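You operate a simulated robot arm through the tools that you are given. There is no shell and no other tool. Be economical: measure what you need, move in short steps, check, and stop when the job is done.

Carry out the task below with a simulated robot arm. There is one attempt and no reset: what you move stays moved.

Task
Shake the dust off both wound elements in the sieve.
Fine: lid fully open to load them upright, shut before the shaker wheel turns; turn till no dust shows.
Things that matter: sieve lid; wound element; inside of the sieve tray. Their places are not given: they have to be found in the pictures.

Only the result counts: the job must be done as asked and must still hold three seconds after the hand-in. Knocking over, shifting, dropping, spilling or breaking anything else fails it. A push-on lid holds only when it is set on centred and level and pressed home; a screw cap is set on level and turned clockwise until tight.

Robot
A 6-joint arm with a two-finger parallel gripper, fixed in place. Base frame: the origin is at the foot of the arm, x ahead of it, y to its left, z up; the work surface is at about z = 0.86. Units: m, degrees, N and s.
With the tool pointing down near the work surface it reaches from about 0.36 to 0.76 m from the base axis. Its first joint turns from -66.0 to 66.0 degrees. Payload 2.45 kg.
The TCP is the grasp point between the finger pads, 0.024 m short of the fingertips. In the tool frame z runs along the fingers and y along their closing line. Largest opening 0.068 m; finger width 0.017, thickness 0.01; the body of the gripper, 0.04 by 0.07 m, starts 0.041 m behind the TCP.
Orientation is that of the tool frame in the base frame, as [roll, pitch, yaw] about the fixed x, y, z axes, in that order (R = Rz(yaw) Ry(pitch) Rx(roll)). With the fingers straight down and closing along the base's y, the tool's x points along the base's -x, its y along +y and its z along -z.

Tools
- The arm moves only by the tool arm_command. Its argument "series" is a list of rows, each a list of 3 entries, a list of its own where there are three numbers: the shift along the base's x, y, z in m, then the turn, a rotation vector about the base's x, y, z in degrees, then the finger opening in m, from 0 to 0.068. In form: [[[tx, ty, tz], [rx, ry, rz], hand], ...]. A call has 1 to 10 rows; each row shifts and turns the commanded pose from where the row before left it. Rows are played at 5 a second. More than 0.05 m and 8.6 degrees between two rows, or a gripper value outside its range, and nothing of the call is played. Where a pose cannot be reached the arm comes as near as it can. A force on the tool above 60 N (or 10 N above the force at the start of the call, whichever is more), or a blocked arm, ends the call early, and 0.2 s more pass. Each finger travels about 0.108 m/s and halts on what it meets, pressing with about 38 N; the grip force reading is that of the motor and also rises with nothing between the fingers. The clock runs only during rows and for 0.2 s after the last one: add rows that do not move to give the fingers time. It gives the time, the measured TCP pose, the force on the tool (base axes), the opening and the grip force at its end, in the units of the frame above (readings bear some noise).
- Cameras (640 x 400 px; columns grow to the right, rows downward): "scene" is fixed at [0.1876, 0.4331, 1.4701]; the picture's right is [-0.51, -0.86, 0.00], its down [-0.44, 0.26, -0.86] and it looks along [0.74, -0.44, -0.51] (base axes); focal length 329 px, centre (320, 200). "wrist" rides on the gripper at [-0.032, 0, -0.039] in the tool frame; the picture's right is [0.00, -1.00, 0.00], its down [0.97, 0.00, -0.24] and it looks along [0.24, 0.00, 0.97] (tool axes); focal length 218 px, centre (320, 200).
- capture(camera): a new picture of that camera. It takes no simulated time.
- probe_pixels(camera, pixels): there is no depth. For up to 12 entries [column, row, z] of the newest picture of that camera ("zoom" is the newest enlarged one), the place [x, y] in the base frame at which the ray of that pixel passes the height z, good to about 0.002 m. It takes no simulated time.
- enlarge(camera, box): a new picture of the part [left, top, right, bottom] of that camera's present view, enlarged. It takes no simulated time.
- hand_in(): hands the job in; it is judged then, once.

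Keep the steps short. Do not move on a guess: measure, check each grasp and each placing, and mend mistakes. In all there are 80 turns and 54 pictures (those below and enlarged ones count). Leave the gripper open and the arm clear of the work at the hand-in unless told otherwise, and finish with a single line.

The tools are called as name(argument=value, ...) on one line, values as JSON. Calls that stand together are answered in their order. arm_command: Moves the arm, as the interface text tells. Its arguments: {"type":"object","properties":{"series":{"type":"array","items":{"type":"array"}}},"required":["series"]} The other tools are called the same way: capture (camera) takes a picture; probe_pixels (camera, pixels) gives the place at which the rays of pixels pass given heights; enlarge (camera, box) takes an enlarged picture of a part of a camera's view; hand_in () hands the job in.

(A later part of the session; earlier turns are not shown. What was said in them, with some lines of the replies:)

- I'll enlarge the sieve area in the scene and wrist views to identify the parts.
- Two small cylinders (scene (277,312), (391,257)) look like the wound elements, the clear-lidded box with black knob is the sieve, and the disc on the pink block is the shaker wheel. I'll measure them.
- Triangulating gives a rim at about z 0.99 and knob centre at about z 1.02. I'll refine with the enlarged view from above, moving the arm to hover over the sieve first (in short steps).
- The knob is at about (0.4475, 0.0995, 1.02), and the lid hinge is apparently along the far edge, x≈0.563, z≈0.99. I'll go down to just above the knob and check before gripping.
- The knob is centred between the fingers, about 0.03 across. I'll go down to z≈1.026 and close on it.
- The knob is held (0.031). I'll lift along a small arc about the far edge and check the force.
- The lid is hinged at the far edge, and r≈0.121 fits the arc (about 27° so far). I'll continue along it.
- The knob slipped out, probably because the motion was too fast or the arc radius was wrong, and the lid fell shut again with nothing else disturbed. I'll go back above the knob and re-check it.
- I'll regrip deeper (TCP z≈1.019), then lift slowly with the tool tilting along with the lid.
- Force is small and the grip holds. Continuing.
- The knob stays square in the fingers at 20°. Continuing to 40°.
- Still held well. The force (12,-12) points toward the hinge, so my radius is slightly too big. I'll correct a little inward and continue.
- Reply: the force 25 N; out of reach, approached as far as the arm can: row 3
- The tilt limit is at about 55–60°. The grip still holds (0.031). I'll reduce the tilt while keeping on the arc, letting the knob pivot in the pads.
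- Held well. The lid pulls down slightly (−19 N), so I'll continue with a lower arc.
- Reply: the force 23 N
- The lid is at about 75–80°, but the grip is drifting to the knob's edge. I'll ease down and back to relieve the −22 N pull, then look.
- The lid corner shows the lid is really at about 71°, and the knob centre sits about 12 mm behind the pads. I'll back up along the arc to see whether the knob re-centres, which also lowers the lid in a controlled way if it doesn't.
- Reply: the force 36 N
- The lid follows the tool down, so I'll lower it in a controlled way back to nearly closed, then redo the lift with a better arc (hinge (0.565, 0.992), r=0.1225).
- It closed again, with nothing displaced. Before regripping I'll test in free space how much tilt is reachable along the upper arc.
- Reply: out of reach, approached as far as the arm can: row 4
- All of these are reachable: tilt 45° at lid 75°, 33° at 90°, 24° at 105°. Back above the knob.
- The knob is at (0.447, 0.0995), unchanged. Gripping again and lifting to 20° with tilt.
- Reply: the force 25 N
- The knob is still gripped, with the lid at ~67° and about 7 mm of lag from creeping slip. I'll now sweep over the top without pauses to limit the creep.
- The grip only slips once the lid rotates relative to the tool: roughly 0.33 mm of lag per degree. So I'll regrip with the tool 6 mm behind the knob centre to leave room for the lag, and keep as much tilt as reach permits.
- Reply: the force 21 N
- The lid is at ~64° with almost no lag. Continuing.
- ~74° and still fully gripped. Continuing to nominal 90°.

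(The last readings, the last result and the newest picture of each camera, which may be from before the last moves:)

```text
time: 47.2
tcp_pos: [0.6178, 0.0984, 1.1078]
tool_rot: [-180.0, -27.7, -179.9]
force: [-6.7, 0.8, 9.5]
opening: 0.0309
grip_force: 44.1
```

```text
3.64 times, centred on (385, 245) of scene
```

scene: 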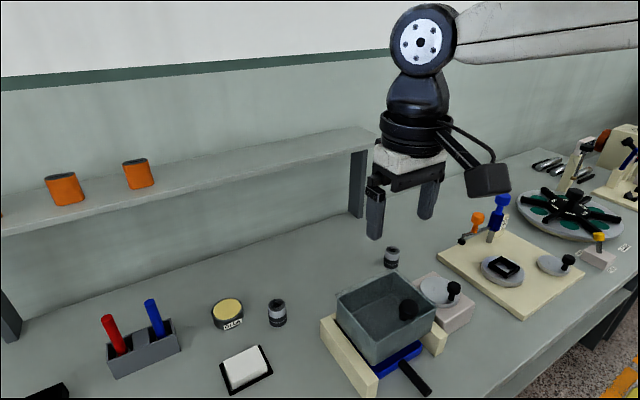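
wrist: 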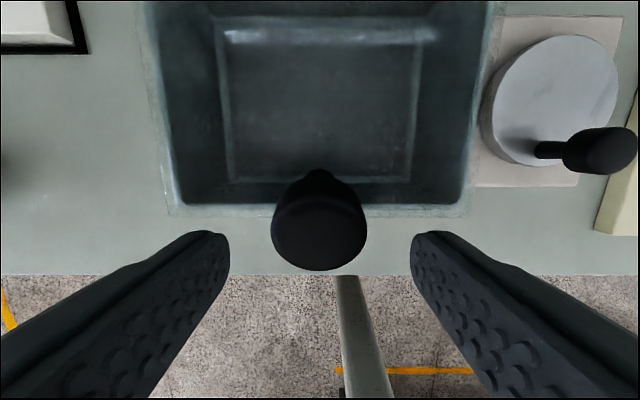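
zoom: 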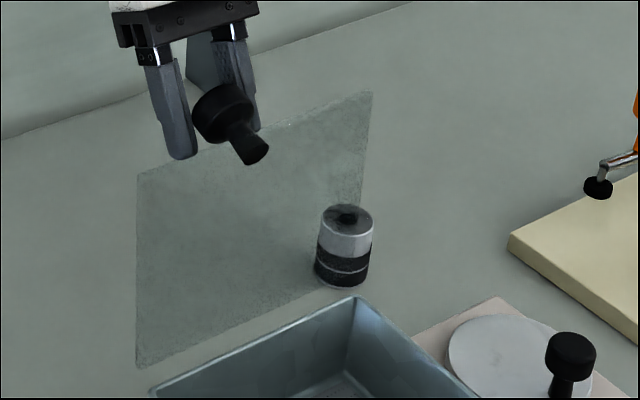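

arm_command(series=[[[0.01, 0, -0.0049], [0, -3, 0], 0.0], [[0, 0, 0], [0, 0, 0], 0.0], [[0.0095, 0, -0.0057], [0, -3, 0], 0.0], [[0, 0, 0], [0, 0, 0], 0.0]])

enlarge(camera="scene", box=[320, 190, 450, 300])

```text
time: 48.2
tcp_pos: [0.6364, 0.0989, 1.0974]
tool_rot: [-180.0, -21.5, -180.0]
force: [-0.2, -0.7, -0.1]
opening: 0.0
grip_force: 23.2
```

```text
3.64 times, centred on (385, 245) of scene
```

zoom: 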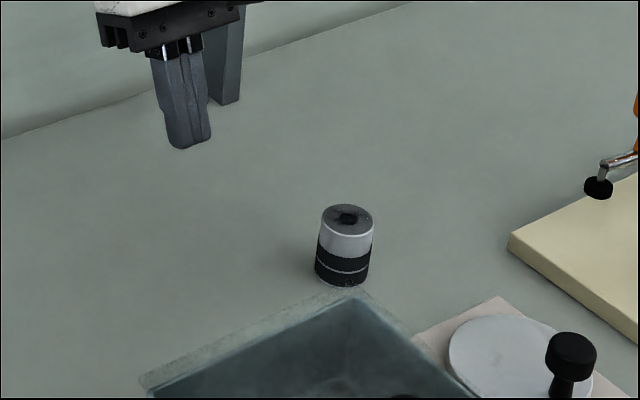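

The knob got squeezed out as I over-drove it and the lid swung shut. It was at about 95° just before, likely near its stop. I'll repeat the same lift, which worked, and this time stop near there and open the fingers gently.

arm_command(series=[[[-0.0391, 0.0001, 0.008], [0, -4.3, 0], 0.055], [[-0.0391, 0.0002, 0.0], [0, -4.3, 0], 0.055], [[-0.0391, 0.0001, 0], [0, -4.3, 0], 0.055], [[-0.0391, 0.0001, 0], [0, -4.3, 0], 0.055], [[-0.039, 0, -0.0174], [0, -4.3, 0], 0.055], [[0, 0, -0.034], [0, 0, 0], 0.055], [[0, 0, 0], [0, 0, 0], 0.055]])

capture(camera="wrist")

```text
time: 49.8
tcp_pos: [0.4407, 0.0996, 1.0545]
tool_rot: [-180.0, 0.0, -179.9]
force: [0.2, -0.3, 0.3]
opening: 0.0549
grip_force: 0.1
```

```text
15 pictures are left
```

wrist: 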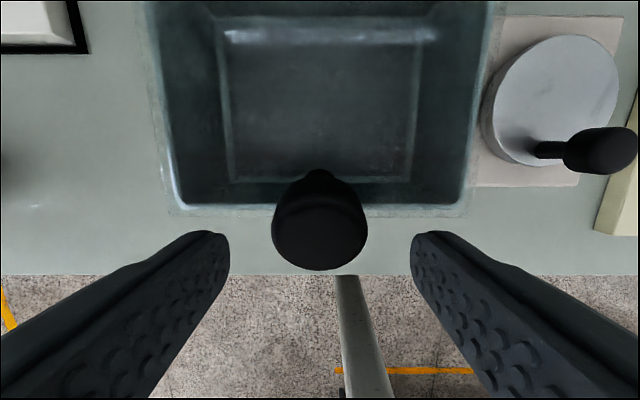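

Same geometry as before. Repeating the lift.

arm_command(series=[[[0.0, 0, -0.032], [0, 0, 0], 0.055], [[0, 0, 0], [0, 0, 0], 0.055], [[0, 0, 0], [0, 0, 0], 0.0], [[0, 0, 0], [0, 0, 0], 0.0], [[0, 0, 0], [0, 0, 0], 0.0], [[0.0031, 0, 0.0107], [0, 5, 0], 0.0], [[0.004, 0, 0.0104], [0, 5, 0], 0.0], [[0.0049, 0, 0.01], [0, 5, 0], 0.0], [[0.0057, 0, 0.0095], [0, 5, 0], 0.0], [[0, 0, 0], [0, 0, 0], 0.0]])

arm_command(series=[[[0.0066, 0, 0.009], [0, 5, 0], 0.0], [[0.0073, 0, 0.0084], [0, 5, 0], 0.0], [[0.008, 0, 0.0077], [0, 5, 0], 0.0], [[0.0087, 0, 0.007], [0, 5, 0], 0.0], [[0, 0, 0], [0, 0, 0], 0.0], [[0.0102, 0, 0.0062], [0, 5, 0], 0.0], [[0.0098, 0, 0.0054], [0, 5, 0], 0.0], [[0.0101, 0, 0.0045], [0, 2, 0], 0.0], [[0, 0, 0], [0, 0, 0], 0.0]])

arm_command(series=[[[0.0106, 0, 0.0026], [0, -1, 0], 0.0], [[0.0108, 0, 0.0025], [0, -2, 0], 0.0], [[0, 0, 0], [0, 0, 0], 0.0], [[0.011, 0, 0.0017], [0, -2, 0], 0.0], [[0, 0, 0], [0, 0, 0], 0.0], [[0.0111, 0, 0.0008], [0, -3, 0], 0.0], [[0, 0, 0], [0, 0, 0], 0.0]])

arm_command(series=[[[0.0111, 0, -0.0003], [0, -3.5, 0], 0.0], [[0, 0, 0], [0, 0, 0], 0.0], [[0.0111, 0, -0.0011], [0, -3.5, 0], 0.0], [[0, 0, 0], [0, 0, 0], 0.0], [[0.0109, 0, -0.0022], [0, -3.5, 0], 0.0], [[0, 0, 0], [0, 0, 0], 0.0], [[0.0107, 0, -0.0031], [0, -3, 0], 0.0], [[0, 0, 0], [0, 0, 0], 0.0], [[0.0104, 0, -0.004], [0, -3, 0], 0.0], [[0, 0, 0], [0, 0, 0], 0.0]])

enlarge(camera="scene", box=[320, 190, 450, 300])

```text
time: 52.0
tcp_pos: [0.4598, 0.0992, 1.0642]
tool_rot: [180.0, -20.0, 180.0]
force: [9.7, -0.1, -5.5]
opening: 0.0313
grip_force: 44.8
```

```text
time: 54.0
tcp_pos: [0.5195, 0.0998, 1.1104]
tool_rot: [-180.0, -52.4, -179.9]
force: [-11.5, -0.1, -0.7]
opening: 0.0314
grip_force: 44.6
```

```text
time: 55.6
tcp_pos: [0.5633, 0.1015, 1.1194]
tool_rot: [180.0, -44.0, -179.9]
force: [-10.5, -1.0, 4.5]
opening: 0.0312
grip_force: 45.1
```

```text
time: 57.8
tcp_pos: [0.617, 0.0996, 1.1092]
tool_rot: [180.0, -27.5, -180.0]
force: [-6.0, -0.4, 10.8]
opening: 0.031
grip_force: 44.6
```

```text
3.64 times, centred on (385, 245) of scene
```

zoom: 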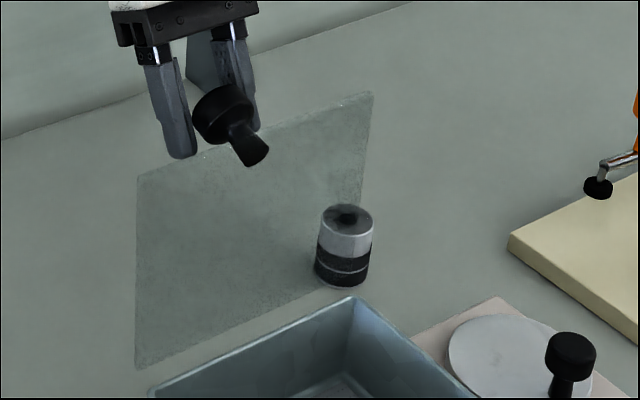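

The lid is at ~95° (past vertical) with the grip still good. Opening the fingers slowly and watching whether it stays.

arm_command(series=[[[0, 0, 0], [0, 0, 0], 0.034], [[0, 0, 0], [0, 0, 0], 0.05], [[0, 0, 0], [0, 0, 0], 0.068]])

enlarge(camera="scene", box=[320, 190, 450, 300])

```text
time: 58.6
tcp_pos: [0.6165, 0.0993, 1.108]
tool_rot: [-180.0, -27.6, -180.0]
force: [0.2, -1.2, -0.2]
opening: 0.068
grip_force: 0.0
```

```text
3.64 times, centred on (385, 245) of scene
```

zoom: 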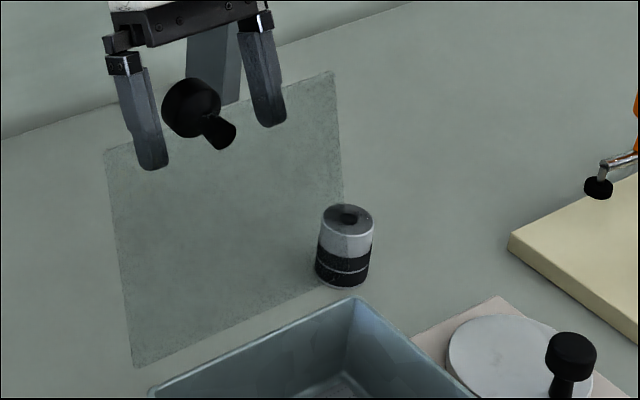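

The lid fell back to its stop at about 108° and stays open. Now I'll withdraw upward, level the tool, and move over to look into the tray.

arm_command(series=[[[0.004, 0, 0.03], [0, -4, 0], 0.068], [[0.002, 0, 0.03], [0, -8, 0], 0.068], [[0, 0, 0.03], [0, -8, 0], 0.068], [[-0.03, 0, 0.02], [0, -7.6, 0], 0.068], [[-0.04, 0, 0.0], [0, 0, 0], 0.068], [[-0.04, 0, 0.0], [0, 0, 0], 0.068], [[-0.022, 0, 0], [0, 0, 0], 0.068], [[0, 0, 0], [0, 0, 0], 0.068]])

capture(camera="wrist")

```text
time: 60.4
tcp_pos: [0.4922, 0.0988, 1.2171]
tool_rot: [-180.0, 0.1, -179.9]
force: [0.8, -0.1, -0.8]
opening: 0.0682
grip_force: 0.1
```

```text
12 pictures are left
```

wrist: 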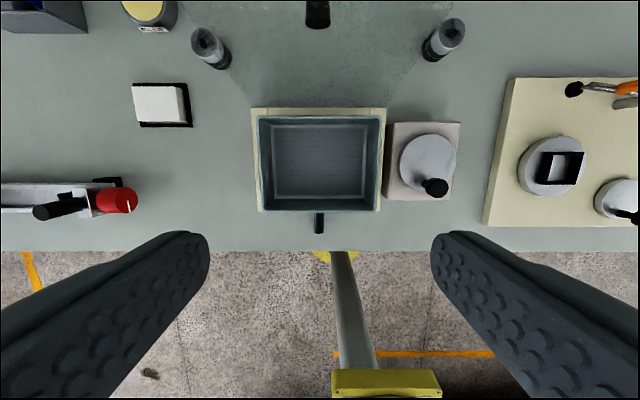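

probe_pixels(camera="wrist", pixels=[[272, 124, 0.93], [366, 197, 0.93], [272, 124, 0.9], [366, 197, 0.9], [257, 115, 0.99], [384, 210, 0.99], [221, 62, 0.86], [433, 53, 0.86], [204, 36, 0.91], [453, 26, 0.91], [427, 161, 0.93], [434, 187, 0.96]])

enlarge(camera="wrist", box=[180, 0, 480, 215])

```text
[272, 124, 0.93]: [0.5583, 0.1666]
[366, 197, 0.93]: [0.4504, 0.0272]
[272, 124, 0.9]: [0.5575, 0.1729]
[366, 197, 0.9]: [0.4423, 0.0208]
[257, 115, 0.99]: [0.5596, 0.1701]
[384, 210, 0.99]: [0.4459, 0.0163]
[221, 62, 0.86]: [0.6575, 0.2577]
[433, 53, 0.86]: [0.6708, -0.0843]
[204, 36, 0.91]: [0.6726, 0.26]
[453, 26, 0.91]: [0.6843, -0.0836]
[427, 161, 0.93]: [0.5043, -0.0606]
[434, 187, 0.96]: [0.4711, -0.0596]
```

```text
1.86 times, centred on (330, 108) of wrist
```

zoom: 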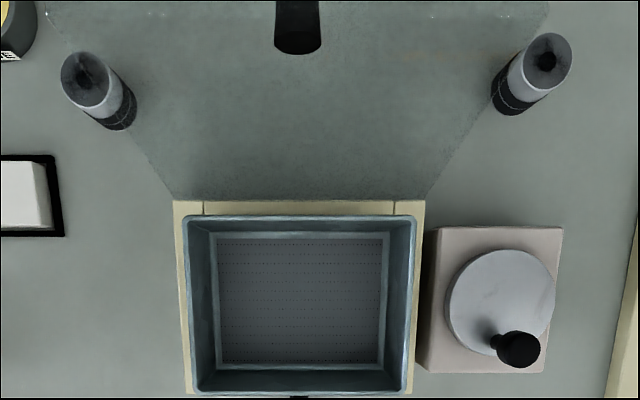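

The view shows both elements upright: E1 about (0.672, 0.257), E2 about (0.684, −0.086), top z ≈0.908, diameter ≈0.04. The tray floor spans x 0.45–0.55, y 0.035–0.164, z≈0.935. Going over E1.

arm_command(series=[[[0.02, 0.04, 0], [0, 0, 0], 0.068], [[0.04, 0.03, 0], [0, 0, 0], 0.068], [[0.04, 0.03, 0], [0, 0, 0], 0.068], [[0.04, 0.03, 0], [0, 0, 0], 0.068], [[0.04, 0.0282, -0.03], [0, 0, 0], 0.068], [[0, 0, -0.045], [0, 0, 0], 0.068], [[0, 0, -0.045], [0, 0, 0], 0.068], [[0, 0, -0.045], [0, 0, 0], 0.068], [[0, 0, -0.045], [0, 0, 0], 0.068], [[0, 0, 0], [0, 0, 0], 0.068]])

capture(camera="wrist")

```text
refused: row 5 steps farther than a row can; nothing moved
```

```text
10 pictures are left
```

wrist: 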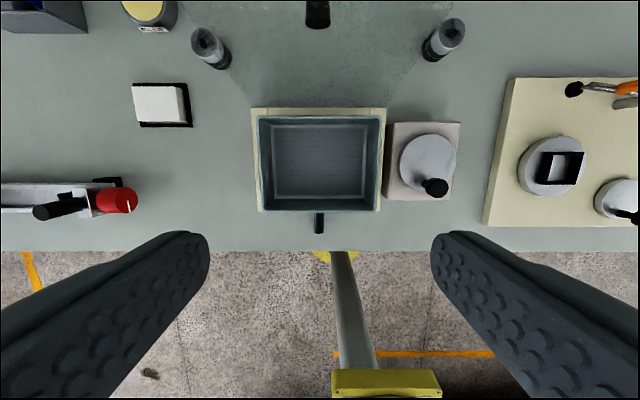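

Refused because one row was too long; nothing moved. Corrected steps:

arm_command(series=[[[0.02, 0.04, 0], [0, 0, 0], 0.068], [[0.038, 0.03, 0], [0, 0, 0], 0.068], [[0.038, 0.03, 0], [0, 0, 0], 0.068], [[0.038, 0.03, 0], [0, 0, 0], 0.068], [[0.038, 0.0282, 0], [0, 0, 0], 0.068], [[0.008, 0, -0.048], [0, 0, 0], 0.068], [[0, 0, -0.048], [0, 0, 0], 0.068], [[0, 0, -0.048], [0, 0, 0], 0.068], [[0, 0, -0.048], [0, 0, 0], 0.068], [[0, 0, -0.02], [0, 0, 0], 0.068]])

capture(camera="wrist")

```text
time: 62.6
tcp_pos: [0.6709, 0.2553, 1.0057]
tool_rot: [180.0, 0.0, 180.0]
force: [-0.7, 0.1, -0.3]
opening: 0.0679
grip_force: 0.0
```

```text
9 pictures are left
```

wrist: 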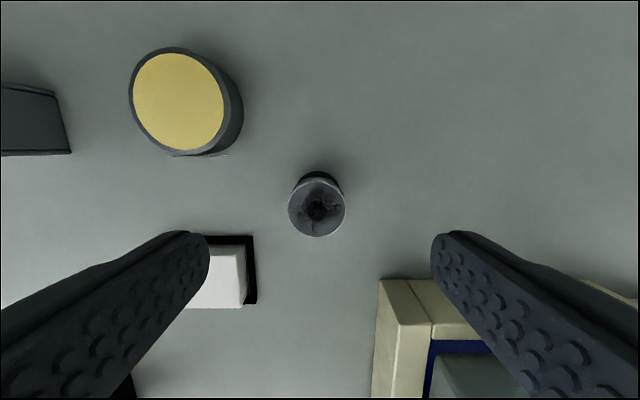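

probe_pixels(camera="wrist", pixels=[[316, 208, 0.908], [288, 208, 0.908], [345, 208, 0.908], [316, 172, 0.86], [316, 236, 0.908], [316, 180, 0.908]])

```text
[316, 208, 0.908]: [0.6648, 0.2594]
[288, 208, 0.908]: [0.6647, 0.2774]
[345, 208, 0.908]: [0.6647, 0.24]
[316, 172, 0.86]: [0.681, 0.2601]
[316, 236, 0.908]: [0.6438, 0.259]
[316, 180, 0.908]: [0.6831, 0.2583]
```

E1's centre is (0.664, 0.259), diameter 0.038. Descending to grip near its top.

arm_command(series=[[[-0.007, 0.0037, -0.035], [0, 0, 0], 0.068], [[0, 0, -0.04], [0, 0, 0], 0.068], [[0, 0, -0.033], [0, 0, 0], 0.068], [[0, 0, 0], [0, 0, 0], 0.068], [[0, 0, 0], [0, 0, 0], 0.03], [[0, 0, 0], [0, 0, 0], 0.03], [[0, 0, 0], [0, 0, 0], 0.03], [[0, 0, 0.01], [0, 0, 0], 0.03], [[0, 0, 0], [0, 0, 0], 0.03]])

```text
time: 64.6
tcp_pos: [0.6653, 0.26, 0.9092]
tool_rot: [179.9, -0.1, -180.0]
force: [0.3, 0.3, -1.4]
opening: 0.0367
grip_force: 37.7
```

E1 is held (0.037). Lifting, then travelling in −x beside the lid, then over the tray at (0.52, 0.122).

arm_command(series=[[[0, 0, 0.05], [0, 0, 0], 0.02], [[0, 0, 0.05], [0, 0, 0], 0.02], [[0, 0, 0.05], [0, 0, 0], 0.02], [[-0.0363, 0, 0], [0, 0, 0], 0.02], [[-0.0363, 0, 0], [0, 0, 0], 0.02], [[-0.0363, 0, 0], [0, 0, 0], 0.02], [[-0.0363, -0.03, 0], [0, 0, 0], 0.02], [[0, -0.046, 0], [0, 0, 0], 0.02], [[0, -0.046, 0], [0, 0, 0], 0.02], [[0, -0.016, 0], [0, 0, 0], 0.02]])

capture(camera="scene")

```text
time: 66.8
tcp_pos: [0.5197, 0.1231, 1.0573]
tool_rot: [179.9, 0.0, -179.8]
force: [-0.3, -0.8, 0.2]
opening: 0.0368
grip_force: 38.1
```

```text
8 pictures are left
```

scene: 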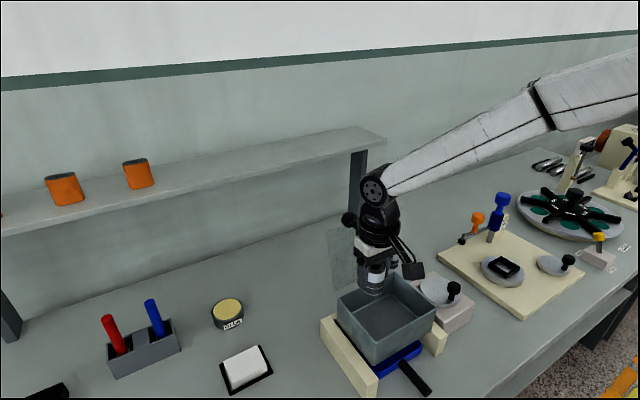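

Element over the tray, lid still open. Lowering.

arm_command(series=[[[0, 0, -0.04], [0, 0, 0], 0.02], [[0, 0, -0.03], [0, 0, 0], 0.02], [[0, 0, -0.005], [0, 0, 0], 0.02], [[0, 0, 0], [0, 0, 0], 0.02]])

```text
time: 67.8
tcp_pos: [0.5177, 0.1237, 0.985]
tool_rot: [-180.0, -0.1, -180.0]
force: [-0.1, 0.1, -0.4]
opening: 0.0369
grip_force: 37.7
```

arm_command(series=[[[0, 0, -0.004], [0, 0, 0], 0.02], [[0, 0, -0.003], [0, 0, 0], 0.02], [[0, 0, -0.003], [0, 0, 0], 0.02], [[0, 0, 0], [0, 0, 0], 0.02]])

```text
time: 68.8
tcp_pos: [0.5182, 0.1245, 0.9733]
tool_rot: [-179.9, 0.0, -179.9]
force: [0.7, 0.3, -1.5]
opening: 0.0366
grip_force: 37.9
```

arm_command(series=[[[0, 0, -0.003], [0, 0, 0], 0.02], [[0, 0, -0.003], [0, 0, 0], 0.02], [[0, 0, -0.003], [0, 0, 0], 0.02], [[0, 0, 0], [0, 0, 0], 0.02]])

```text
time: 69.8
tcp_pos: [0.5189, 0.1229, 0.9649]
tool_rot: [180.0, -0.2, -179.8]
force: [1.0, -0.1, -0.5]
opening: 0.0369
grip_force: 37.5
```

arm_command(series=[[[0, 0, -0.003], [0, 0, 0], 0.02], [[0, 0, 0], [0, 0, 0], 0.02], [[0, 0, -0.003], [0, 0, 0], 0.02], [[0, 0, 0], [0, 0, 0], 0.02]])

enlarge(camera="scene", box=[320, 230, 450, 370])

```text
time: 70.8
tcp_pos: [0.5199, 0.1248, 0.96]
tool_rot: [179.9, 0.3, 180.0]
force: [-3.8, -0.8, 24.1]
opening: 0.0371
grip_force: 38.3
```

```text
2.86 times, centred on (385, 300) of scene
```

zoom: 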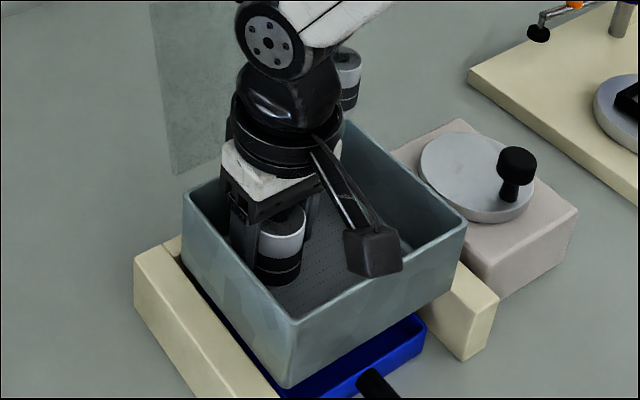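

Contact at 24 N: the element stands on the floor (z≈0.921), upright. Releasing gently and lifting.

arm_command(series=[[[0, 0, 0.001], [0, 0, 0], 0.037], [[0, 0, 0], [0, 0, 0], 0.046], [[0, 0, 0], [0, 0, 0], 0.048], [[0, 0, 0.03], [0, 0, 0], 0.048], [[0, 0, 0.045], [0, 0, 0], 0.06], [[0, 0, 0.045], [0, 0, 0], 0.068], [[0, 0, 0], [0, 0, 0], 0.068]])

```text
time: 72.4
tcp_pos: [0.5215, 0.1224, 1.0781]
tool_rot: [180.0, 0.0, 180.0]
force: [0.3, 0.3, 0.3]
opening: 0.068
grip_force: 0.0
```

Now to E2: first −y past the lid, then +x.

arm_command(series=[[[0, -0.041, 0], [0, 0, 0], 0.068], [[0, -0.041, 0], [0, 0, 0], 0.068], [[0, -0.041, 0], [0, 0, 0], 0.068], [[0, -0.041, 0], [0, 0, 0], 0.068], [[0, -0.0414, 0], [0, 0, 0], 0.068], [[0.039, 0, 0], [0, 0, 0], 0.068], [[0.039, 0, 0], [0, 0, 0], 0.068], [[0.039, 0, 0], [0, 0, 0], 0.068], [[0.0385, 0, -0.03], [0, 0, 0], 0.068], [[0, 0, -0.043], [0, 0, 0], 0.068]])

capture(camera="wrist")

```text
time: 74.6
tcp_pos: [0.6749, -0.0852, 1.0021]
tool_rot: [-180.0, 0.0, -179.9]
force: [-0.4, 0.4, -0.7]
opening: 0.0681
grip_force: 0.0
```

```text
6 pictures are left
```

wrist: 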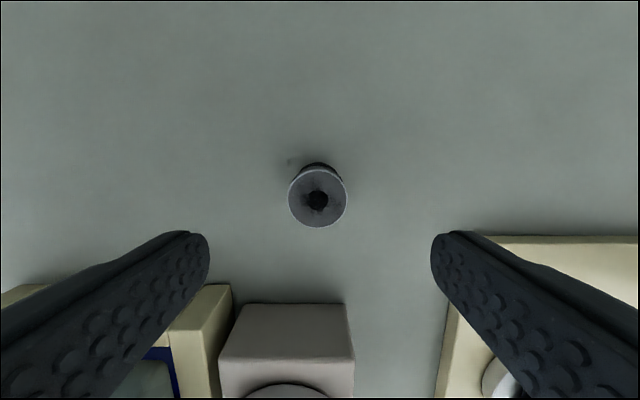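

probe_pixels(camera="wrist", pixels=[[318, 198, 0.908], [288, 198, 0.908], [348, 198, 0.908]])

```text
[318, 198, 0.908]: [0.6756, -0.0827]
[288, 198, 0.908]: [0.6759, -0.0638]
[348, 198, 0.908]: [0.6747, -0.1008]
```

E2's centre is (0.6755, −0.0825). Gripping the same way.

arm_command(series=[[[0.0005, 0.0025, -0.035], [0, 0, 0], 0.068], [[0, 0, -0.04], [0, 0, 0], 0.068], [[0, 0, -0.028], [0, 0, 0], 0.068], [[0, 0, 0], [0, 0, 0], 0.068], [[0, 0, 0], [0, 0, 0], 0.02], [[0, 0, 0], [0, 0, 0], 0.02], [[0, 0, 0], [0, 0, 0], 0.02], [[0, 0, 0.01], [0, 0, 0], 0.02], [[0, 0, 0], [0, 0, 0], 0.02]])

```text
time: 76.6
tcp_pos: [0.6754, -0.0797, 0.9113]
tool_rot: [-180.0, 0.0, -179.8]
force: [0.2, 1.0, -0.5]
opening: 0.0367
grip_force: 37.7
```

arm_command(series=[[[0, 0, 0.05], [0, 0, 0], 0.02], [[0, 0, 0.05], [0, 0, 0], 0.02], [[0, 0, 0.05], [0, 0, 0], 0.02], [[-0.048, 0, 0], [0, 0, 0], 0.02], [[-0.048, 0, 0], [0, 0, 0], 0.02], [[-0.048, 0, 0], [0, 0, 0], 0.02], [[-0.049, 0.005, 0], [0, 0, 0], 0.02], [[0, 0.049, 0], [0, 0, 0], 0.02], [[0, 0.049, 0], [0, 0, 0], 0.02], [[0, 0.049, 0], [0, 0, 0], 0.02]])

arm_command(series=[[[0, 0.004, 0], [0, 0, 0], 0.02], [[0, 0, -0.04], [0, 0, 0], 0.02], [[0, 0, -0.04], [0, 0, 0], 0.02], [[0, 0, -0.01], [0, 0, 0], 0.02], [[0, 0, 0], [0, 0, 0], 0.02]])

```text
time: 78.8
tcp_pos: [0.4799, 0.0727, 1.0641]
tool_rot: [-180.0, 0.0, -180.0]
force: [-0.6, 0.3, -0.5]
opening: 0.0367
grip_force: 38.2
```

```text
time: 80.0
tcp_pos: [0.482, 0.0769, 0.9724]
tool_rot: [-179.9, 0.0, -179.9]
force: [0.6, -0.4, -1.9]
opening: 0.0366
grip_force: 38.3
```

arm_command(series=[[[0, 0, -0.004], [0, 0, 0], 0.02], [[0, 0, -0.003], [0, 0, 0], 0.02], [[0, 0, 0], [0, 0, 0], 0.02], [[0, 0, -0.0025], [0, 0, 0], 0.02], [[0, 0, 0], [0, 0, 0], 0.02]])

```text
time: 81.2
tcp_pos: [0.4831, 0.0773, 0.9632]
tool_rot: [-180.0, 0.2, -180.0]
force: [-0.6, -0.4, 15.5]
opening: 0.0366
grip_force: 37.9
```

E2 is on the floor. Releasing and rising straight up.

arm_command(series=[[[0, 0, 0.001], [0, 0, 0], 0.037], [[0, 0, 0], [0, 0, 0], 0.046], [[0, 0, 0], [0, 0, 0], 0.048], [[0, 0, 0.03], [0, 0, 0], 0.048], [[0, 0, 0.045], [0, 0, 0], 0.06], [[0, 0, 0.045], [0, 0, 0], 0.068], [[0, 0, 0.045], [0, 0, 0], 0.068], [[0, 0, 0.045], [0, 0, 0], 0.068], [[0, 0.0225, 0.04], [0, 0, 0], 0.068], [[0, 0, 0], [0, 0, 0], 0.068]])

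capture(camera="wrist")

```text
time: 83.4
tcp_pos: [0.481, 0.0995, 1.2115]
tool_rot: [-179.9, 0.0, -180.0]
force: [0.2, -0.8, 0.8]
opening: 0.0679
grip_force: 0.0
```

```text
5 pictures are left
```

wrist: 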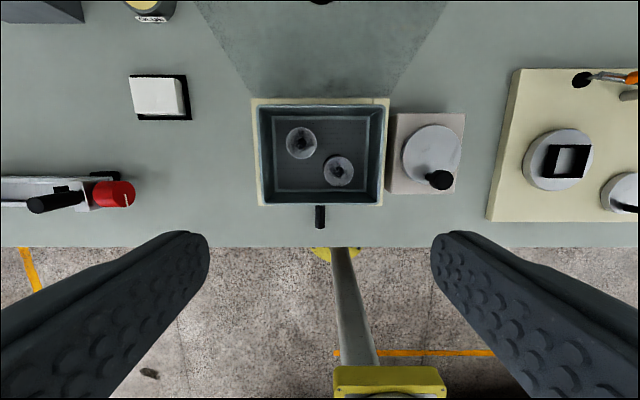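

Both elements stand upright in the tray. I'll read the wheel geometry from this picture as well.

probe_pixels(camera="wrist", pixels=[[431, 154, 0.93], [402, 154, 0.93], [461, 154, 0.93], [431, 126, 0.93], [431, 184, 0.93], [440, 180, 0.97], [426, 168, 0.935]])

arm_command(series=[[[0.048, 0, 0.005], [0, 0, 0], 0.068], [[0.048, 0, 0], [0, 0, 0], 0.068], [[0.028, 0, 0], [0, 0, 0], 0.068], [[0.028, 0, -0.02], [0, 7.6, 0], 0.068], [[0, 0, -0.03], [0, 8, 0], 0.068], [[-0.002, 0, -0.03], [0, 8, 0], 0.068], [[-0.004, 0, -0.03], [0, 1, 0], 0.068], [[0, 0, 0], [0, 0, 0], 0.068]])

enlarge(camera="scene", box=[320, 190, 450, 300])

```text
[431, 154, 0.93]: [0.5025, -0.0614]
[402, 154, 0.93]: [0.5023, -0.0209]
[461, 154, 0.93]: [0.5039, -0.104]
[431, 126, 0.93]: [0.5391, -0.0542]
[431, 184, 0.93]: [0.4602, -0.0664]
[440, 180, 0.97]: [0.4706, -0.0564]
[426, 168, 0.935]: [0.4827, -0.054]
```

```text
time: 85.2
tcp_pos: [0.6284, 0.0991, 1.109]
tool_rot: [179.9, -24.7, -179.9]
force: [0.4, -0.6, -0.2]
opening: 0.0678
grip_force: 0.0
```

```text
3.64 times, centred on (385, 245) of scene
```

zoom: 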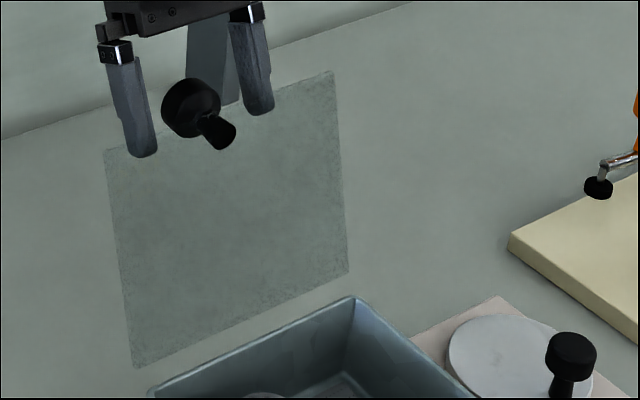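

The fingers straddle the lid knob. I'll go slightly lower, grip, and bring the lid back along the arc in a controlled way.

arm_command(series=[[[-0.0015, 0, -0.012], [0, 0, 0], 0.068], [[0, 0, 0], [0, 0, 0], 0.0], [[0, 0, 0], [0, 0, 0], 0.0], [[0, 0, 0], [0, 0, 0], 0.0], [[-0.0094, 0, 0.005], [0, 3, 0], 0.0], [[0, 0, 0], [0, 0, 0], 0.0], [[-0.0098, 0, 0.0042], [0, 3, 0], 0.0], [[0, 0, 0], [0, 0, 0], 0.0]])

```text
time: 87.0
tcp_pos: [0.6069, 0.0992, 1.1083]
tool_rot: [180.0, -30.5, -180.0]
force: [10.6, -0.2, -2.2]
opening: 0.0311
grip_force: 44.5
```

arm_command(series=[[[-0.0101, 0, 0.0033], [0, 3, 0], 0.0], [[0, 0, 0], [0, 0, 0], 0.0], [[-0.0104, 0, 0.0024], [0, 3, 0], 0.0], [[0, 0, 0], [0, 0, 0], 0.0], [[-0.0105, 0, 0.0015], [0, 3, 0], 0.0], [[0, 0, 0], [0, 0, 0], 0.0], [[-0.0106, 0, 0.0006], [0, 3, 0], 0.0], [[0, 0, 0], [0, 0, 0], 0.0]])

```text
time: 88.8
tcp_pos: [0.566, 0.0984, 1.1148]
tool_rot: [180.0, -42.7, 180.0]
force: [11.4, -0.2, 4.8]
opening: 0.0314
grip_force: 44.6
```

Held well (0.0314), lid ≈78°. Continuing.

arm_command(series=[[[-0.0107, 0, -0.0004], [0, 2.5, 0], 0.0], [[0, 0, 0], [0, 0, 0], 0.0], [[-0.0105, 0, -0.0012], [0, 2, 0], 0.0], [[0, 0, 0], [0, 0, 0], 0.0], [[-0.0104, 0, -0.0022], [0, 2, 0], 0.0], [[0, 0, 0], [0, 0, 0], 0.0], [[-0.0102, 0, -0.0031], [0, 2, 0], 0.0], [[0, 0, 0], [0, 0, 0], 0.0], [[-0.0099, 0, -0.004], [0, 0, 0], 0.0], [[0, 0, 0], [0, 0, 0], 0.0]])

```text
time: 91.0
tcp_pos: [0.512, 0.1005, 1.104]
tool_rot: [180.0, -51.2, -179.8]
force: [3.8, -0.1, 10.5]
opening: 0.0312
grip_force: 45.1
```

arm_command(series=[[[-0.0094, 0, -0.0048], [0, -3, 0], 0.0], [[-0.0091, 0, -0.0056], [0, -5, 0], 0.0], [[0, 0, 0], [0, 0, 0], 0.0], [[-0.0085, 0, -0.0064], [0, -5, 0], 0.0], [[-0.0079, 0, -0.0071], [0, -5, 0], 0.0], [[0, 0, 0], [0, 0, 0], 0.0], [[-0.0073, 0, -0.0078], [0, -5, 0], 0.0], [[-0.0065, 0, -0.0083], [0, -5, 0], 0.0], [[0, 0, 0], [0, 0, 0], 0.0]])

arm_command(series=[[[-0.0058, 0, -0.0089], [0, -5, 0], 0.0], [[-0.005, 0, -0.0094], [0, -5, 0], 0.0], [[0, 0, 0], [0, 0, 0], 0.0], [[-0.0042, 0, -0.0098], [0, -5, 0], 0.0], [[0, 0, 0], [0, 0, 0], 0.0]])

```text
time: 93.0
tcp_pos: [0.4631, 0.0997, 1.0638]
tool_rot: [-180.0, -23.4, -179.8]
force: [-11.7, -0.1, -2.9]
opening: 0.0309
grip_force: 44.7
```

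```text
time: 94.2
tcp_pos: [0.4498, 0.0996, 1.0359]
tool_rot: [-180.0, -8.2, -180.0]
force: [-9.6, 0.1, -6.3]
opening: 0.0312
grip_force: 44.5
```

Nearly closed (lid ≈8°). Last steps down to shut, pressing lightly, then release and rise.

arm_command(series=[[[-0.0033, 0, -0.0101], [0, -5, 0], 0.0], [[0, 0, 0], [0, 0, 0], 0.0], [[-0.0016, 0, -0.0062], [0, -3, 0], 0.0], [[0, 0, -0.001], [0, 0, 0], 0.0], [[0, 0, 0], [0, 0, 0], 0.0]])

arm_command(series=[[[0, 0, 0], [0, 0, 0], 0.036], [[0, 0, 0], [0, 0, 0], 0.055], [[0, 0, 0.03], [0, 0, 0], 0.06], [[0, 0, 0.045], [0, 0, 0], 0.06], [[0, 0, 0.03], [0, 0, 0], 0.06], [[0, 0, 0], [0, 0, 0], 0.06]])

enlarge(camera="scene", box=[310, 230, 480, 350])

```text
time: 95.4
tcp_pos: [0.4451, 0.0991, 1.0185]
tool_rot: [-179.9, -0.2, -179.9]
force: [-22.8, -0.1, 10.6]
opening: 0.0312
grip_force: 45.1
```

```text
time: 96.8
tcp_pos: [0.4451, 0.099, 1.123]
tool_rot: [180.0, -0.2, 180.0]
force: [-0.6, -0.5, 0.9]
opening: 0.06
grip_force: 0.0
```

```text
3.33 times, centred on (395, 290) of scene
```

zoom: 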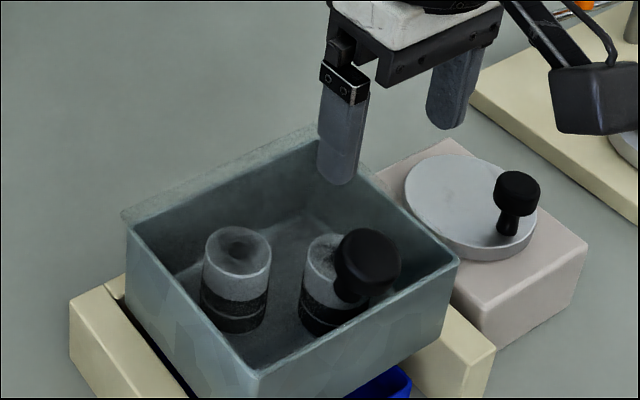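

Lid shut, both elements upright inside. Now the wheel: centre ≈(0.502, −0.062), handle ≈(0.4705, −0.057, 0.97). I'll move above the handle and check.

arm_command(series=[[[0.0064, -0.039, 0], [0, 0, 0], 0.06], [[0.0064, -0.039, 0], [0, 0, 0], 0.06], [[0.0064, -0.039, 0], [0, 0, 0], 0.06], [[0.0062, -0.039, 0], [0, 0, 0], 0.06], [[0, 0, -0.045], [0, 0, 0], 0.06], [[0, 0, -0.028], [0, 0, 0], 0.06], [[0, 0, 0], [0, 0, 0], 0.06]])

capture(camera="wrist")

probe_pixels(camera="wrist", pixels=[[320, 220, 0.975], [320, 220, 0.98], [300, 220, 0.975], [340, 220, 0.975], [320, 180, 0.94], [320, 100, 0.94]])

```text
time: 98.4
tcp_pos: [0.4704, -0.0577, 1.0497]
tool_rot: [-179.9, -0.1, -179.9]
force: [0.0, 0.3, 0.5]
opening: 0.0601
grip_force: 0.1
```

```text
2 pictures are left
```

wrist: 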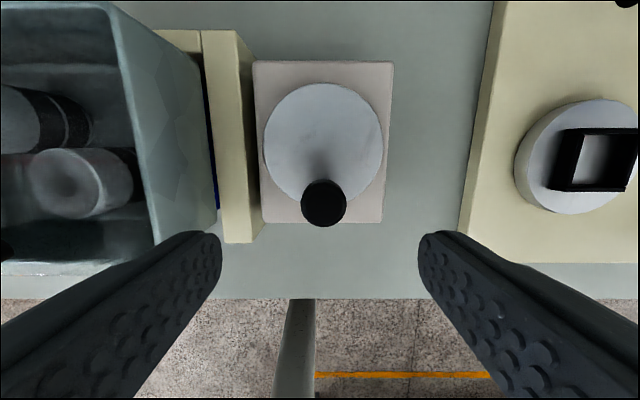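

```text
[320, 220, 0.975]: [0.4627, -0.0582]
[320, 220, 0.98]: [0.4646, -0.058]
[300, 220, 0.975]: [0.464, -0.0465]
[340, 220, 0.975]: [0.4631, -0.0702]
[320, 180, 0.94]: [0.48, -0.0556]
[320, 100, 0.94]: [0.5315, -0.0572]
```

probe_pixels(camera="wrist", pixels=[[324, 204, 0.98], [324, 204, 0.97], [323, 143, 0.935], [323, 143, 0.925], [263, 143, 0.935], [383, 143, 0.935], [323, 83, 0.935], [323, 203, 0.935]])

```text
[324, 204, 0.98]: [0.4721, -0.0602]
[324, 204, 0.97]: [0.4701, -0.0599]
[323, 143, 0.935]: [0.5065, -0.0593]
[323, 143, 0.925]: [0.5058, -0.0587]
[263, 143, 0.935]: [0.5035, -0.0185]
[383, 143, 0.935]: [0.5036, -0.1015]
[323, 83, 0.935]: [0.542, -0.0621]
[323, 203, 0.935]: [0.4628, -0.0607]
```

Centre (0.503, −0.060), handle (0.4715, −0.060), radius ≈0.0315. Gripping the handle and trying a first 40° clockwise.

arm_command(series=[[[0.001, -0.002, -0.04], [0, 0, 0], 0.06], [[0, 0, -0.036], [0, 0, 0], 0.06], [[0, 0, 0], [0, 0, 0], 0.06], [[0, 0, 0], [0, 0, 0], 0.01], [[0, 0, 0], [0, 0, 0], 0.01], [[0, 0, 0], [0, 0, 0], 0.01], [[0.0019, 0.0108, 0], [0, 0, 0], 0.01], [[0.0055, 0.0094, 0], [0, 0, 0], 0.01], [[0, 0, 0], [0, 0, 0], 0.01]])

```text
time: 100.4
tcp_pos: [0.4796, -0.0384, 0.9729]
tool_rot: [-179.9, 0.0, -179.8]
force: [-1.8, -1.6, -4.2]
opening: 0.0252
grip_force: 40.9
```

The wheel turns freely (0.025 grip, small forces). Continuing the first full turn.

arm_command(series=[[[0.0083, 0.0071, 0], [0, 0, 0], 0.01], [[0.0103, 0.0037, 0], [0, 0, 0], 0.01], [[0.011, 0, 0], [0, 0, 0], 0.01], [[0.0103, -0.0037, 0], [0, 0, 0], 0.01], [[0.0083, -0.0071, 0], [0, 0, 0], 0.01], [[0.0055, -0.0094, 0], [0, 0, 0], 0.01], [[0.0019, -0.0108, 0], [0, 0, 0], 0.01], [[-0.0019, -0.0108, 0], [0, 0, 0], 0.01], [[-0.0055, -0.0094, 0], [0, 0, 0], 0.01]])

arm_command(series=[[[-0.0083, -0.0071, 0], [0, 0, 0], 0.01], [[-0.0103, -0.0037, 0], [0, 0, 0], 0.01], [[-0.011, 0, 0], [0, 0, 0], 0.01], [[-0.0103, 0.0037, 0], [0, 0, 0], 0.01], [[-0.0083, 0.0071, 0], [0, 0, 0], 0.01], [[-0.0055, 0.0094, 0], [0, 0, 0], 0.01], [[-0.0019, 0.0108, 0], [0, 0, 0], 0.01], [[0.0019, 0.0108, 0], [0, 0, 0], 0.01], [[0.0055, 0.0094, 0], [0, 0, 0], 0.01]])

```text
time: 102.1
tcp_pos: [0.5486, -0.0579, 0.9783]
tool_rot: [179.9, 2.5, 179.9]
force: [29.0, 7.4, -7.2]
opening: 0.0157
grip_force: 3.6
stopped in row 8: the force on the tool passed its limit (the readings are from after the stop); the commanded pose is now the measured one
```

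```text
time: 102.5
tcp_pos: [0.5511, -0.0626, 0.9825]
tool_rot: [-179.9, 3.8, 179.8]
force: [9.5, 0.4, -1.0]
opening: 0.0106
grip_force: 0.2
stopped in row 1: the force on the tool passed its limit (the readings are from after the stop); the commanded pose is now the measured one
```

The handle slipped out of the fingers around the far side. I'll open, rise, level and take one look.

arm_command(series=[[[0, 0, 0.0], [0, 0, 0], 0.04], [[0, 0, 0.04], [0, 3.8, 0], 0.05], [[0, 0, 0.04], [0, 0, 0], 0.06], [[-0.04, 0, 0.0], [0, 0, 0], 0.06], [[-0.041, 0, 0], [0, 0, 0], 0.06], [[0, 0, 0], [0, 0, 0], 0.06]])

capture(camera="wrist")

probe_pixels(camera="wrist", pixels=[[320, 200, 0.975], [320, 100, 0.975], [320, 140, 0.975], [250, 140, 0.975], [390, 140, 0.975]])

```text
time: 103.9
tcp_pos: [0.4655, -0.0634, 1.0612]
tool_rot: [-179.9, -0.4, 179.8]
force: [-0.3, -0.4, 0.8]
opening: 0.0599
grip_force: 0.1
```

```text
1 pictures are left
```

wrist: 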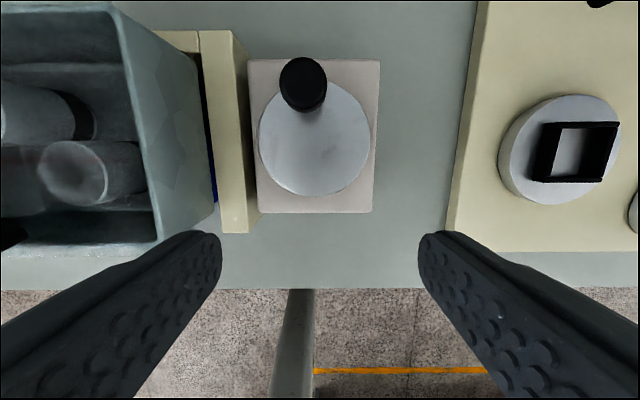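

```text
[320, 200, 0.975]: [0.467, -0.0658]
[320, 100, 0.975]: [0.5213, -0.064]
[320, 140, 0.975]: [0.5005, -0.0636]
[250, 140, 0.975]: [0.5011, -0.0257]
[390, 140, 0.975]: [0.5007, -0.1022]
```

The handle is now near the far side (px (303,84)); the wheel turned about 170°. My circle was about 4 mm off. I'll refine it.

probe_pixels(camera="wrist", pixels=[[303, 84, 0.975], [303, 84, 0.98], [303, 61, 0.98], [303, 108, 0.98], [280, 84, 0.975], [327, 84, 0.975], [314, 138, 0.935], [315, 112, 0.945]])

```text
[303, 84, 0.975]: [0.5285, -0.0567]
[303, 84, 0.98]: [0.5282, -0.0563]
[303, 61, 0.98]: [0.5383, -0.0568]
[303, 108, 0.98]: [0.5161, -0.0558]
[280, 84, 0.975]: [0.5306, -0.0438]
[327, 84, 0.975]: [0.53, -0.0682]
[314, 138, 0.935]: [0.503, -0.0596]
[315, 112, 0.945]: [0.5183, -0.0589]
```

Refined: centre (0.500, −0.059), r 0.029, handle at +6°. I'll pre-yaw the tool +35° and then grip.

arm_command(series=[[[0.0315, 0.0037, 0], [0, 0, 7], 0.06], [[0.0315, 0.0037, 0], [0, 0, 7], 0.06], [[0, 0, 0], [0, 0, 7], 0.06], [[0, 0, 0], [0, 0, 7], 0.06], [[0, 0, -0.044], [0, 0, 7], 0.06], [[0, 0, -0.044], [0, 0, 0], 0.06], [[0, 0, 0], [0, 0, 0], 0.01], [[0, 0, 0], [0, 0, 0], 0.01], [[0, 0, 0], [0, 0, 0], 0.01]])

```text
time: 105.9
tcp_pos: [0.5287, -0.0544, 0.9713]
tool_rot: [-180.0, -0.3, -145.2]
force: [2.9, -0.7, -5.9]
opening: 0.0255
grip_force: 41.3
```

Gripped (0.0255). Half turn clockwise with the tool yawing along.

arm_command(series=[[[-0.0004, -0.009, 0], [0, 0, -7], 0.01], [[-0.0033, -0.0084, 0], [0, 0, -7], 0.01], [[-0.0056, -0.007, 0], [0, 0, -7], 0.01], [[-0.0076, -0.0049, 0], [0, 0, -7], 0.01], [[-0.0087, -0.0023, 0], [0, 0, -7], 0.01], [[-0.009, 0.0004, 0], [0, 0, -7], 0.01], [[-0.0084, 0.0033, 0], [0, 0, -7], 0.01], [[-0.007, 0.0056, 0], [0, 0, -7], 0.01], [[-0.0049, 0.0076, 0], [0, 0, -7], 0.01], [[-0.0023, 0.0087, 0], [0, 0, -7], 0.01]])

```text
time: 108.1
tcp_pos: [0.4687, -0.0611, 0.974]
tool_rot: [-179.6, -1.0, 144.5]
force: [-32.8, -20.3, 3.5]
opening: 0.038
grip_force: 18.0
5 turns are left
```

The fingers are loaded at the end, so I'll open, re-centre on the handle, yaw back, regrip, and do the next half turn, then read the grip.

arm_command(series=[[[0, 0, 0], [0, 0, 0], 0.06], [[0.001, -0.001, -0.001], [0, 0, 0], 0.06], [[0, 0, 0], [0, 0, 7], 0.06], [[0, 0, 0], [0, 0, 7], 0.06], [[0, 0, 0], [0, 0, 7], 0.06], [[0, 0, 0], [0, 0, 7], 0.06], [[0, 0, 0], [0, 0, 7], 0.06], [[0, 0, 0], [0, 0, 0], 0.06]])

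arm_command(series=[[[0, 0, 0], [0, 0, 0], 0.01], [[0, 0, 0], [0, 0, 0], 0.01], [[0, 0, 0], [0, 0, 0], 0.01]])

arm_command(series=[[[0.0004, 0.009, 0], [0, 0, -4], 0.01], [[0.0033, 0.0084, 0], [0, 0, -4], 0.01], [[0.0056, 0.007, 0], [0, 0, -4], 0.01], [[0.0076, 0.0049, 0], [0, 0, -4], 0.01], [[0.0087, 0.0023, 0], [0, 0, -4], 0.01]])

arm_command(series=[[[0.009, -0.0004, 0], [0, 0, -4], 0.01], [[0.0084, -0.0033, 0], [0, 0, -4], 0.01], [[0.007, -0.0056, 0], [0, 0, -4], 0.01], [[0.0049, -0.0076, 0], [0, 0, -4], 0.01], [[0.0023, -0.0087, 0], [0, 0, -4], 0.01]])

```text
time: 109.9
tcp_pos: [0.4748, -0.0617, 0.9725]
tool_rot: [-179.9, -0.3, 179.8]
force: [-1.6, -3.1, 0.8]
opening: 0.0621
grip_force: 0.9
```

```text
time: 110.7
tcp_pos: [0.473, -0.0622, 0.9726]
tool_rot: [-180.0, -0.5, 179.8]
force: [-11.3, 4.9, -1.7]
opening: 0.0256
grip_force: 40.9
```

```text
time: 111.9
tcp_pos: [0.4987, -0.0322, 0.9732]
tool_rot: [-179.9, -0.3, 159.7]
force: [-6.5, -13.6, 2.4]
opening: 0.0257
grip_force: 41.6
```

```text
time: 113.1
tcp_pos: [0.5349, -0.0561, 0.9738]
tool_rot: [179.8, 0.2, 139.8]
force: [19.4, 9.7, -7.2]
opening: 0.025
grip_force: 40.7
4 turns are left
```

The half turn went through cleanly with the handle held (0.025). Now one more full turn in two gripped halves, then withdraw and use the last picture.

arm_command(series=[[[0, 0, 0], [0, 0, 0], 0.06], [[0, 0, 0], [0, 0, 0], 0.06], [[0, 0, 0], [0, 0, 8], 0.06], [[0, 0, 0], [0, 0, 8], 0.06], [[0, 0, 0], [0, 0, 8], 0.06], [[0, 0, 0], [0, 0, 8], 0.06], [[0, 0, 0], [0, 0, 8], 0.06], [[0, 0, 0], [0, 0, 0], 0.01], [[0, 0, 0], [0, 0, 0], 0.01], [[0, 0, 0], [0, 0, 0], 0.01]])

arm_command(series=[[[-0.0004, -0.0095, 0], [0, 0, -4], 0.01], [[-0.0035, -0.0089, 0], [0, 0, -4], 0.01], [[-0.0059, -0.0074, 0], [0, 0, -4], 0.01], [[-0.0081, -0.0052, 0], [0, 0, -4], 0.01], [[-0.0092, -0.0024, 0], [0, 0, -4], 0.01]])

arm_command(series=[[[-0.0095, 0.0004, 0], [0, 0, -4], 0.01], [[-0.0089, 0.0035, 0], [0, 0, -4], 0.01], [[-0.0074, 0.0059, 0], [0, 0, -4], 0.01], [[-0.0052, 0.0081, 0], [0, 0, -4], 0.01], [[-0.0024, 0.0092, 0], [0, 0, -4], 0.01]])

arm_command(series=[[[0, 0, 0], [0, 0, 0], 0.06], [[0, 0, 0], [0, 0, 0], 0.06], [[0, 0, 0], [0, 0, 8], 0.06], [[0, 0, 0], [0, 0, 8], 0.06], [[0, 0, 0], [0, 0, 8], 0.06], [[0, 0, 0], [0, 0, 8], 0.06], [[0, 0, 0], [0, 0, 8], 0.06], [[0, 0, 0], [0, 0, 0], 0.01], [[0, 0, 0], [0, 0, 0], 0.01], [[0, 0, 0], [0, 0, 0], 0.01]])

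arm_command(series=[[[0.0004, 0.0095, 0], [0, 0, -4], 0.01], [[0.0035, 0.0089, 0], [0, 0, -4], 0.01], [[0.0059, 0.0074, 0], [0, 0, -4], 0.01], [[0.0081, 0.0052, 0], [0, 0, -4], 0.01], [[0.0092, 0.0024, 0], [0, 0, -4], 0.01]])

arm_command(series=[[[0.0095, -0.0004, 0], [0, 0, -4], 0.01], [[0.0089, -0.0035, 0], [0, 0, -4], 0.01], [[0.0074, -0.0059, 0], [0, 0, -4], 0.01], [[0.0052, -0.0081, 0], [0, 0, -4], 0.01], [[0.0024, -0.0092, 0], [0, 0, -4], 0.01]])

enlarge(camera="scene", box=[320, 250, 450, 340])

```text
time: 115.3
tcp_pos: [0.5318, -0.0559, 0.9735]
tool_rot: [-179.9, -0.1, 179.8]
force: [11.9, 7.0, -2.5]
opening: 0.0254
grip_force: 40.5
```

```text
time: 116.5
tcp_pos: [0.5015, -0.0897, 0.9723]
tool_rot: [-179.8, -0.6, 159.7]
force: [-1.8, 4.6, 5.7]
opening: 0.0259
grip_force: 29.3
```

```text
time: 117.7
tcp_pos: [0.4645, -0.0624, 0.9714]
tool_rot: [-179.4, -1.2, 139.7]
force: [-39.9, -19.8, 20.2]
opening: 0.0252
grip_force: 41.2
```

```text
time: 119.9
tcp_pos: [0.4693, -0.0625, 0.9725]
tool_rot: [-179.9, -0.4, 179.8]
force: [-9.9, -2.8, 2.1]
opening: 0.0257
grip_force: 41.0
```

```text
time: 121.1
tcp_pos: [0.4975, -0.0287, 0.9719]
tool_rot: [-179.8, -0.4, 159.7]
force: [-4.3, -12.4, -2.7]
opening: 0.0252
grip_force: 41.1
```

```text
time: 122.3
tcp_pos: [0.5323, -0.0555, 0.972]
tool_rot: [180.0, 0.1, 139.6]
force: [1.9, 5.1, -5.7]
opening: 0.0256
grip_force: 35.7
```

```text
4.44 times, centred on (385, 295) of scene
3 turns are left
```

zoom: 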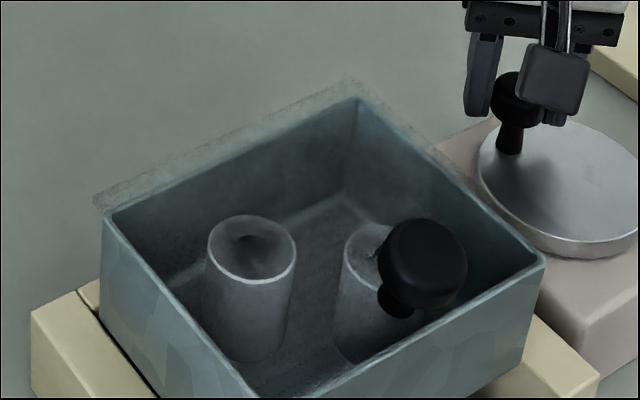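

The black dust bands on both elements have gone, the elements are upright, and the lid is shut. I'll do one more turn to be sure, then release and withdraw.

arm_command(series=[[[0, 0, 0], [0, 0, 0], 0.06], [[0, 0, 0], [0, 0, 0], 0.06], [[0, 0, 0], [0, 0, 8], 0.06], [[0, 0, 0], [0, 0, 8], 0.06], [[0, 0, 0], [0, 0, 8], 0.06], [[0, 0, 0], [0, 0, 8], 0.06], [[0, 0, 0], [0, 0, 8], 0.06], [[0, 0, 0], [0, 0, 0], 0.01], [[0, 0, 0], [0, 0, 0], 0.01], [[0, 0, 0], [0, 0, 0], 0.01]])

arm_command(series=[[[-0.0004, -0.0095, 0], [0, 0, -4], 0.01], [[-0.0035, -0.0089, 0], [0, 0, -4], 0.01], [[-0.0059, -0.0074, 0], [0, 0, -4], 0.01], [[-0.0081, -0.0052, 0], [0, 0, -4], 0.01], [[-0.0092, -0.0024, 0], [0, 0, -4], 0.01]])

arm_command(series=[[[-0.0095, 0.0004, 0], [0, 0, -4], 0.01], [[-0.0089, 0.0035, 0], [0, 0, -4], 0.01], [[-0.0074, 0.0059, 0], [0, 0, -4], 0.01], [[-0.0052, 0.0081, 0], [0, 0, -4], 0.01], [[-0.0024, 0.0092, 0], [0, 0, -4], 0.01]])

arm_command(series=[[[0, 0, 0], [0, 0, 0], 0.06], [[0, 0, 0], [0, 0, 0], 0.06], [[0, 0, 0], [0, 0, 8], 0.06], [[0, 0, 0], [0, 0, 8], 0.06], [[0, 0, 0], [0, 0, 8], 0.06], [[0, 0, 0], [0, 0, 8], 0.06], [[0, 0, 0], [0, 0, 8], 0.06], [[0, 0, 0], [0, 0, 0], 0.01], [[0, 0, 0], [0, 0, 0], 0.01], [[0, 0, 0], [0, 0, 0], 0.01]])

arm_command(series=[[[0.0004, 0.0095, 0], [0, 0, -4], 0.01], [[0.0035, 0.0089, 0], [0, 0, -4], 0.01], [[0.0059, 0.0074, 0], [0, 0, -4], 0.01], [[0.0081, 0.0052, 0], [0, 0, -4], 0.01], [[0.0092, 0.0024, 0], [0, 0, -4], 0.01]])

arm_command(series=[[[0.0095, -0.0004, 0], [0, 0, -4], 0.01], [[0.0089, -0.0035, 0], [0, 0, -4], 0.01], [[0.0074, -0.0059, 0], [0, 0, -4], 0.01], [[0.0052, -0.0081, 0], [0, 0, -4], 0.01], [[0.0024, -0.0092, 0], [0, 0, -4], 0.01]])

arm_command(series=[[[0, 0, 0], [0, 0, 0], 0.06], [[0, 0, 0], [0, 0, 0], 0.068], [[0, 0, 0.04], [0, 0, 0], 0.068], [[0, 0, 0.045], [0, 0, 0], 0.068], [[0, 0, 0.045], [0, 0, 0], 0.068], [[0, 0, 0.045], [0, 0, 0], 0.068], [[0, 0, 0], [0, 0, 0], 0.068]])

```text
time: 124.5
tcp_pos: [0.5331, -0.0558, 0.973]
tool_rot: [-179.9, -0.1, 179.8]
force: [7.7, 6.7, -3.1]
opening: 0.0256
grip_force: 41.0
```

```text
time: 125.7
tcp_pos: [0.5035, -0.0901, 0.9724]
tool_rot: [-179.9, -0.4, 159.7]
force: [5.4, 7.6, 6.6]
opening: 0.026
grip_force: 40.8
```

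```text
time: 126.9
tcp_pos: [0.4652, -0.0624, 0.9716]
tool_rot: [-179.4, -1.0, 139.8]
force: [-28.3, -11.5, 16.6]
opening: 0.0256
grip_force: 40.8
```

```text
time: 129.1
tcp_pos: [0.4705, -0.0638, 0.9722]
tool_rot: [-179.9, -0.4, 179.8]
force: [-3.9, -0.8, 2.5]
opening: 0.0257
grip_force: 41.2
```

```text
time: 129.6
tcp_pos: [0.4712, -0.0589, 0.9725]
tool_rot: [-179.5, -0.3, 174.9]
force: [-1.8, -21.0, -2.1]
opening: 0.0257
grip_force: 40.9
stopped in row 2: the force on the tool passed its limit (the readings are from after the stop); the commanded pose is now the measured one
```

```text
time: 130.8
tcp_pos: [0.5052, -0.0831, 0.9728]
tool_rot: [-179.5, -0.4, 155.0]
force: [0.1, -0.8, 0.1]
opening: 0.01
grip_force: 0.0
```

```text
time: 132.3
tcp_pos: [0.5039, -0.085, 1.1483]
tool_rot: [-179.4, -0.5, 155.0]
force: [-0.6, -0.4, 0.1]
opening: 0.0679
grip_force: 0.0
2 turns are left
```

The dust was gone in the last picture. The final extra half turn let go of the handle without harm, and the arm is now withdrawn with the gripper open. Handing in.

hand_in()

```text
The job is handed in.
```

Both wound elements stand upright in the shut sieve and showed no dust in my last picture; one more half turn and a broken-off half turn followed it unphotographed, and the lid had dropped shut several times before loading without visible harm.
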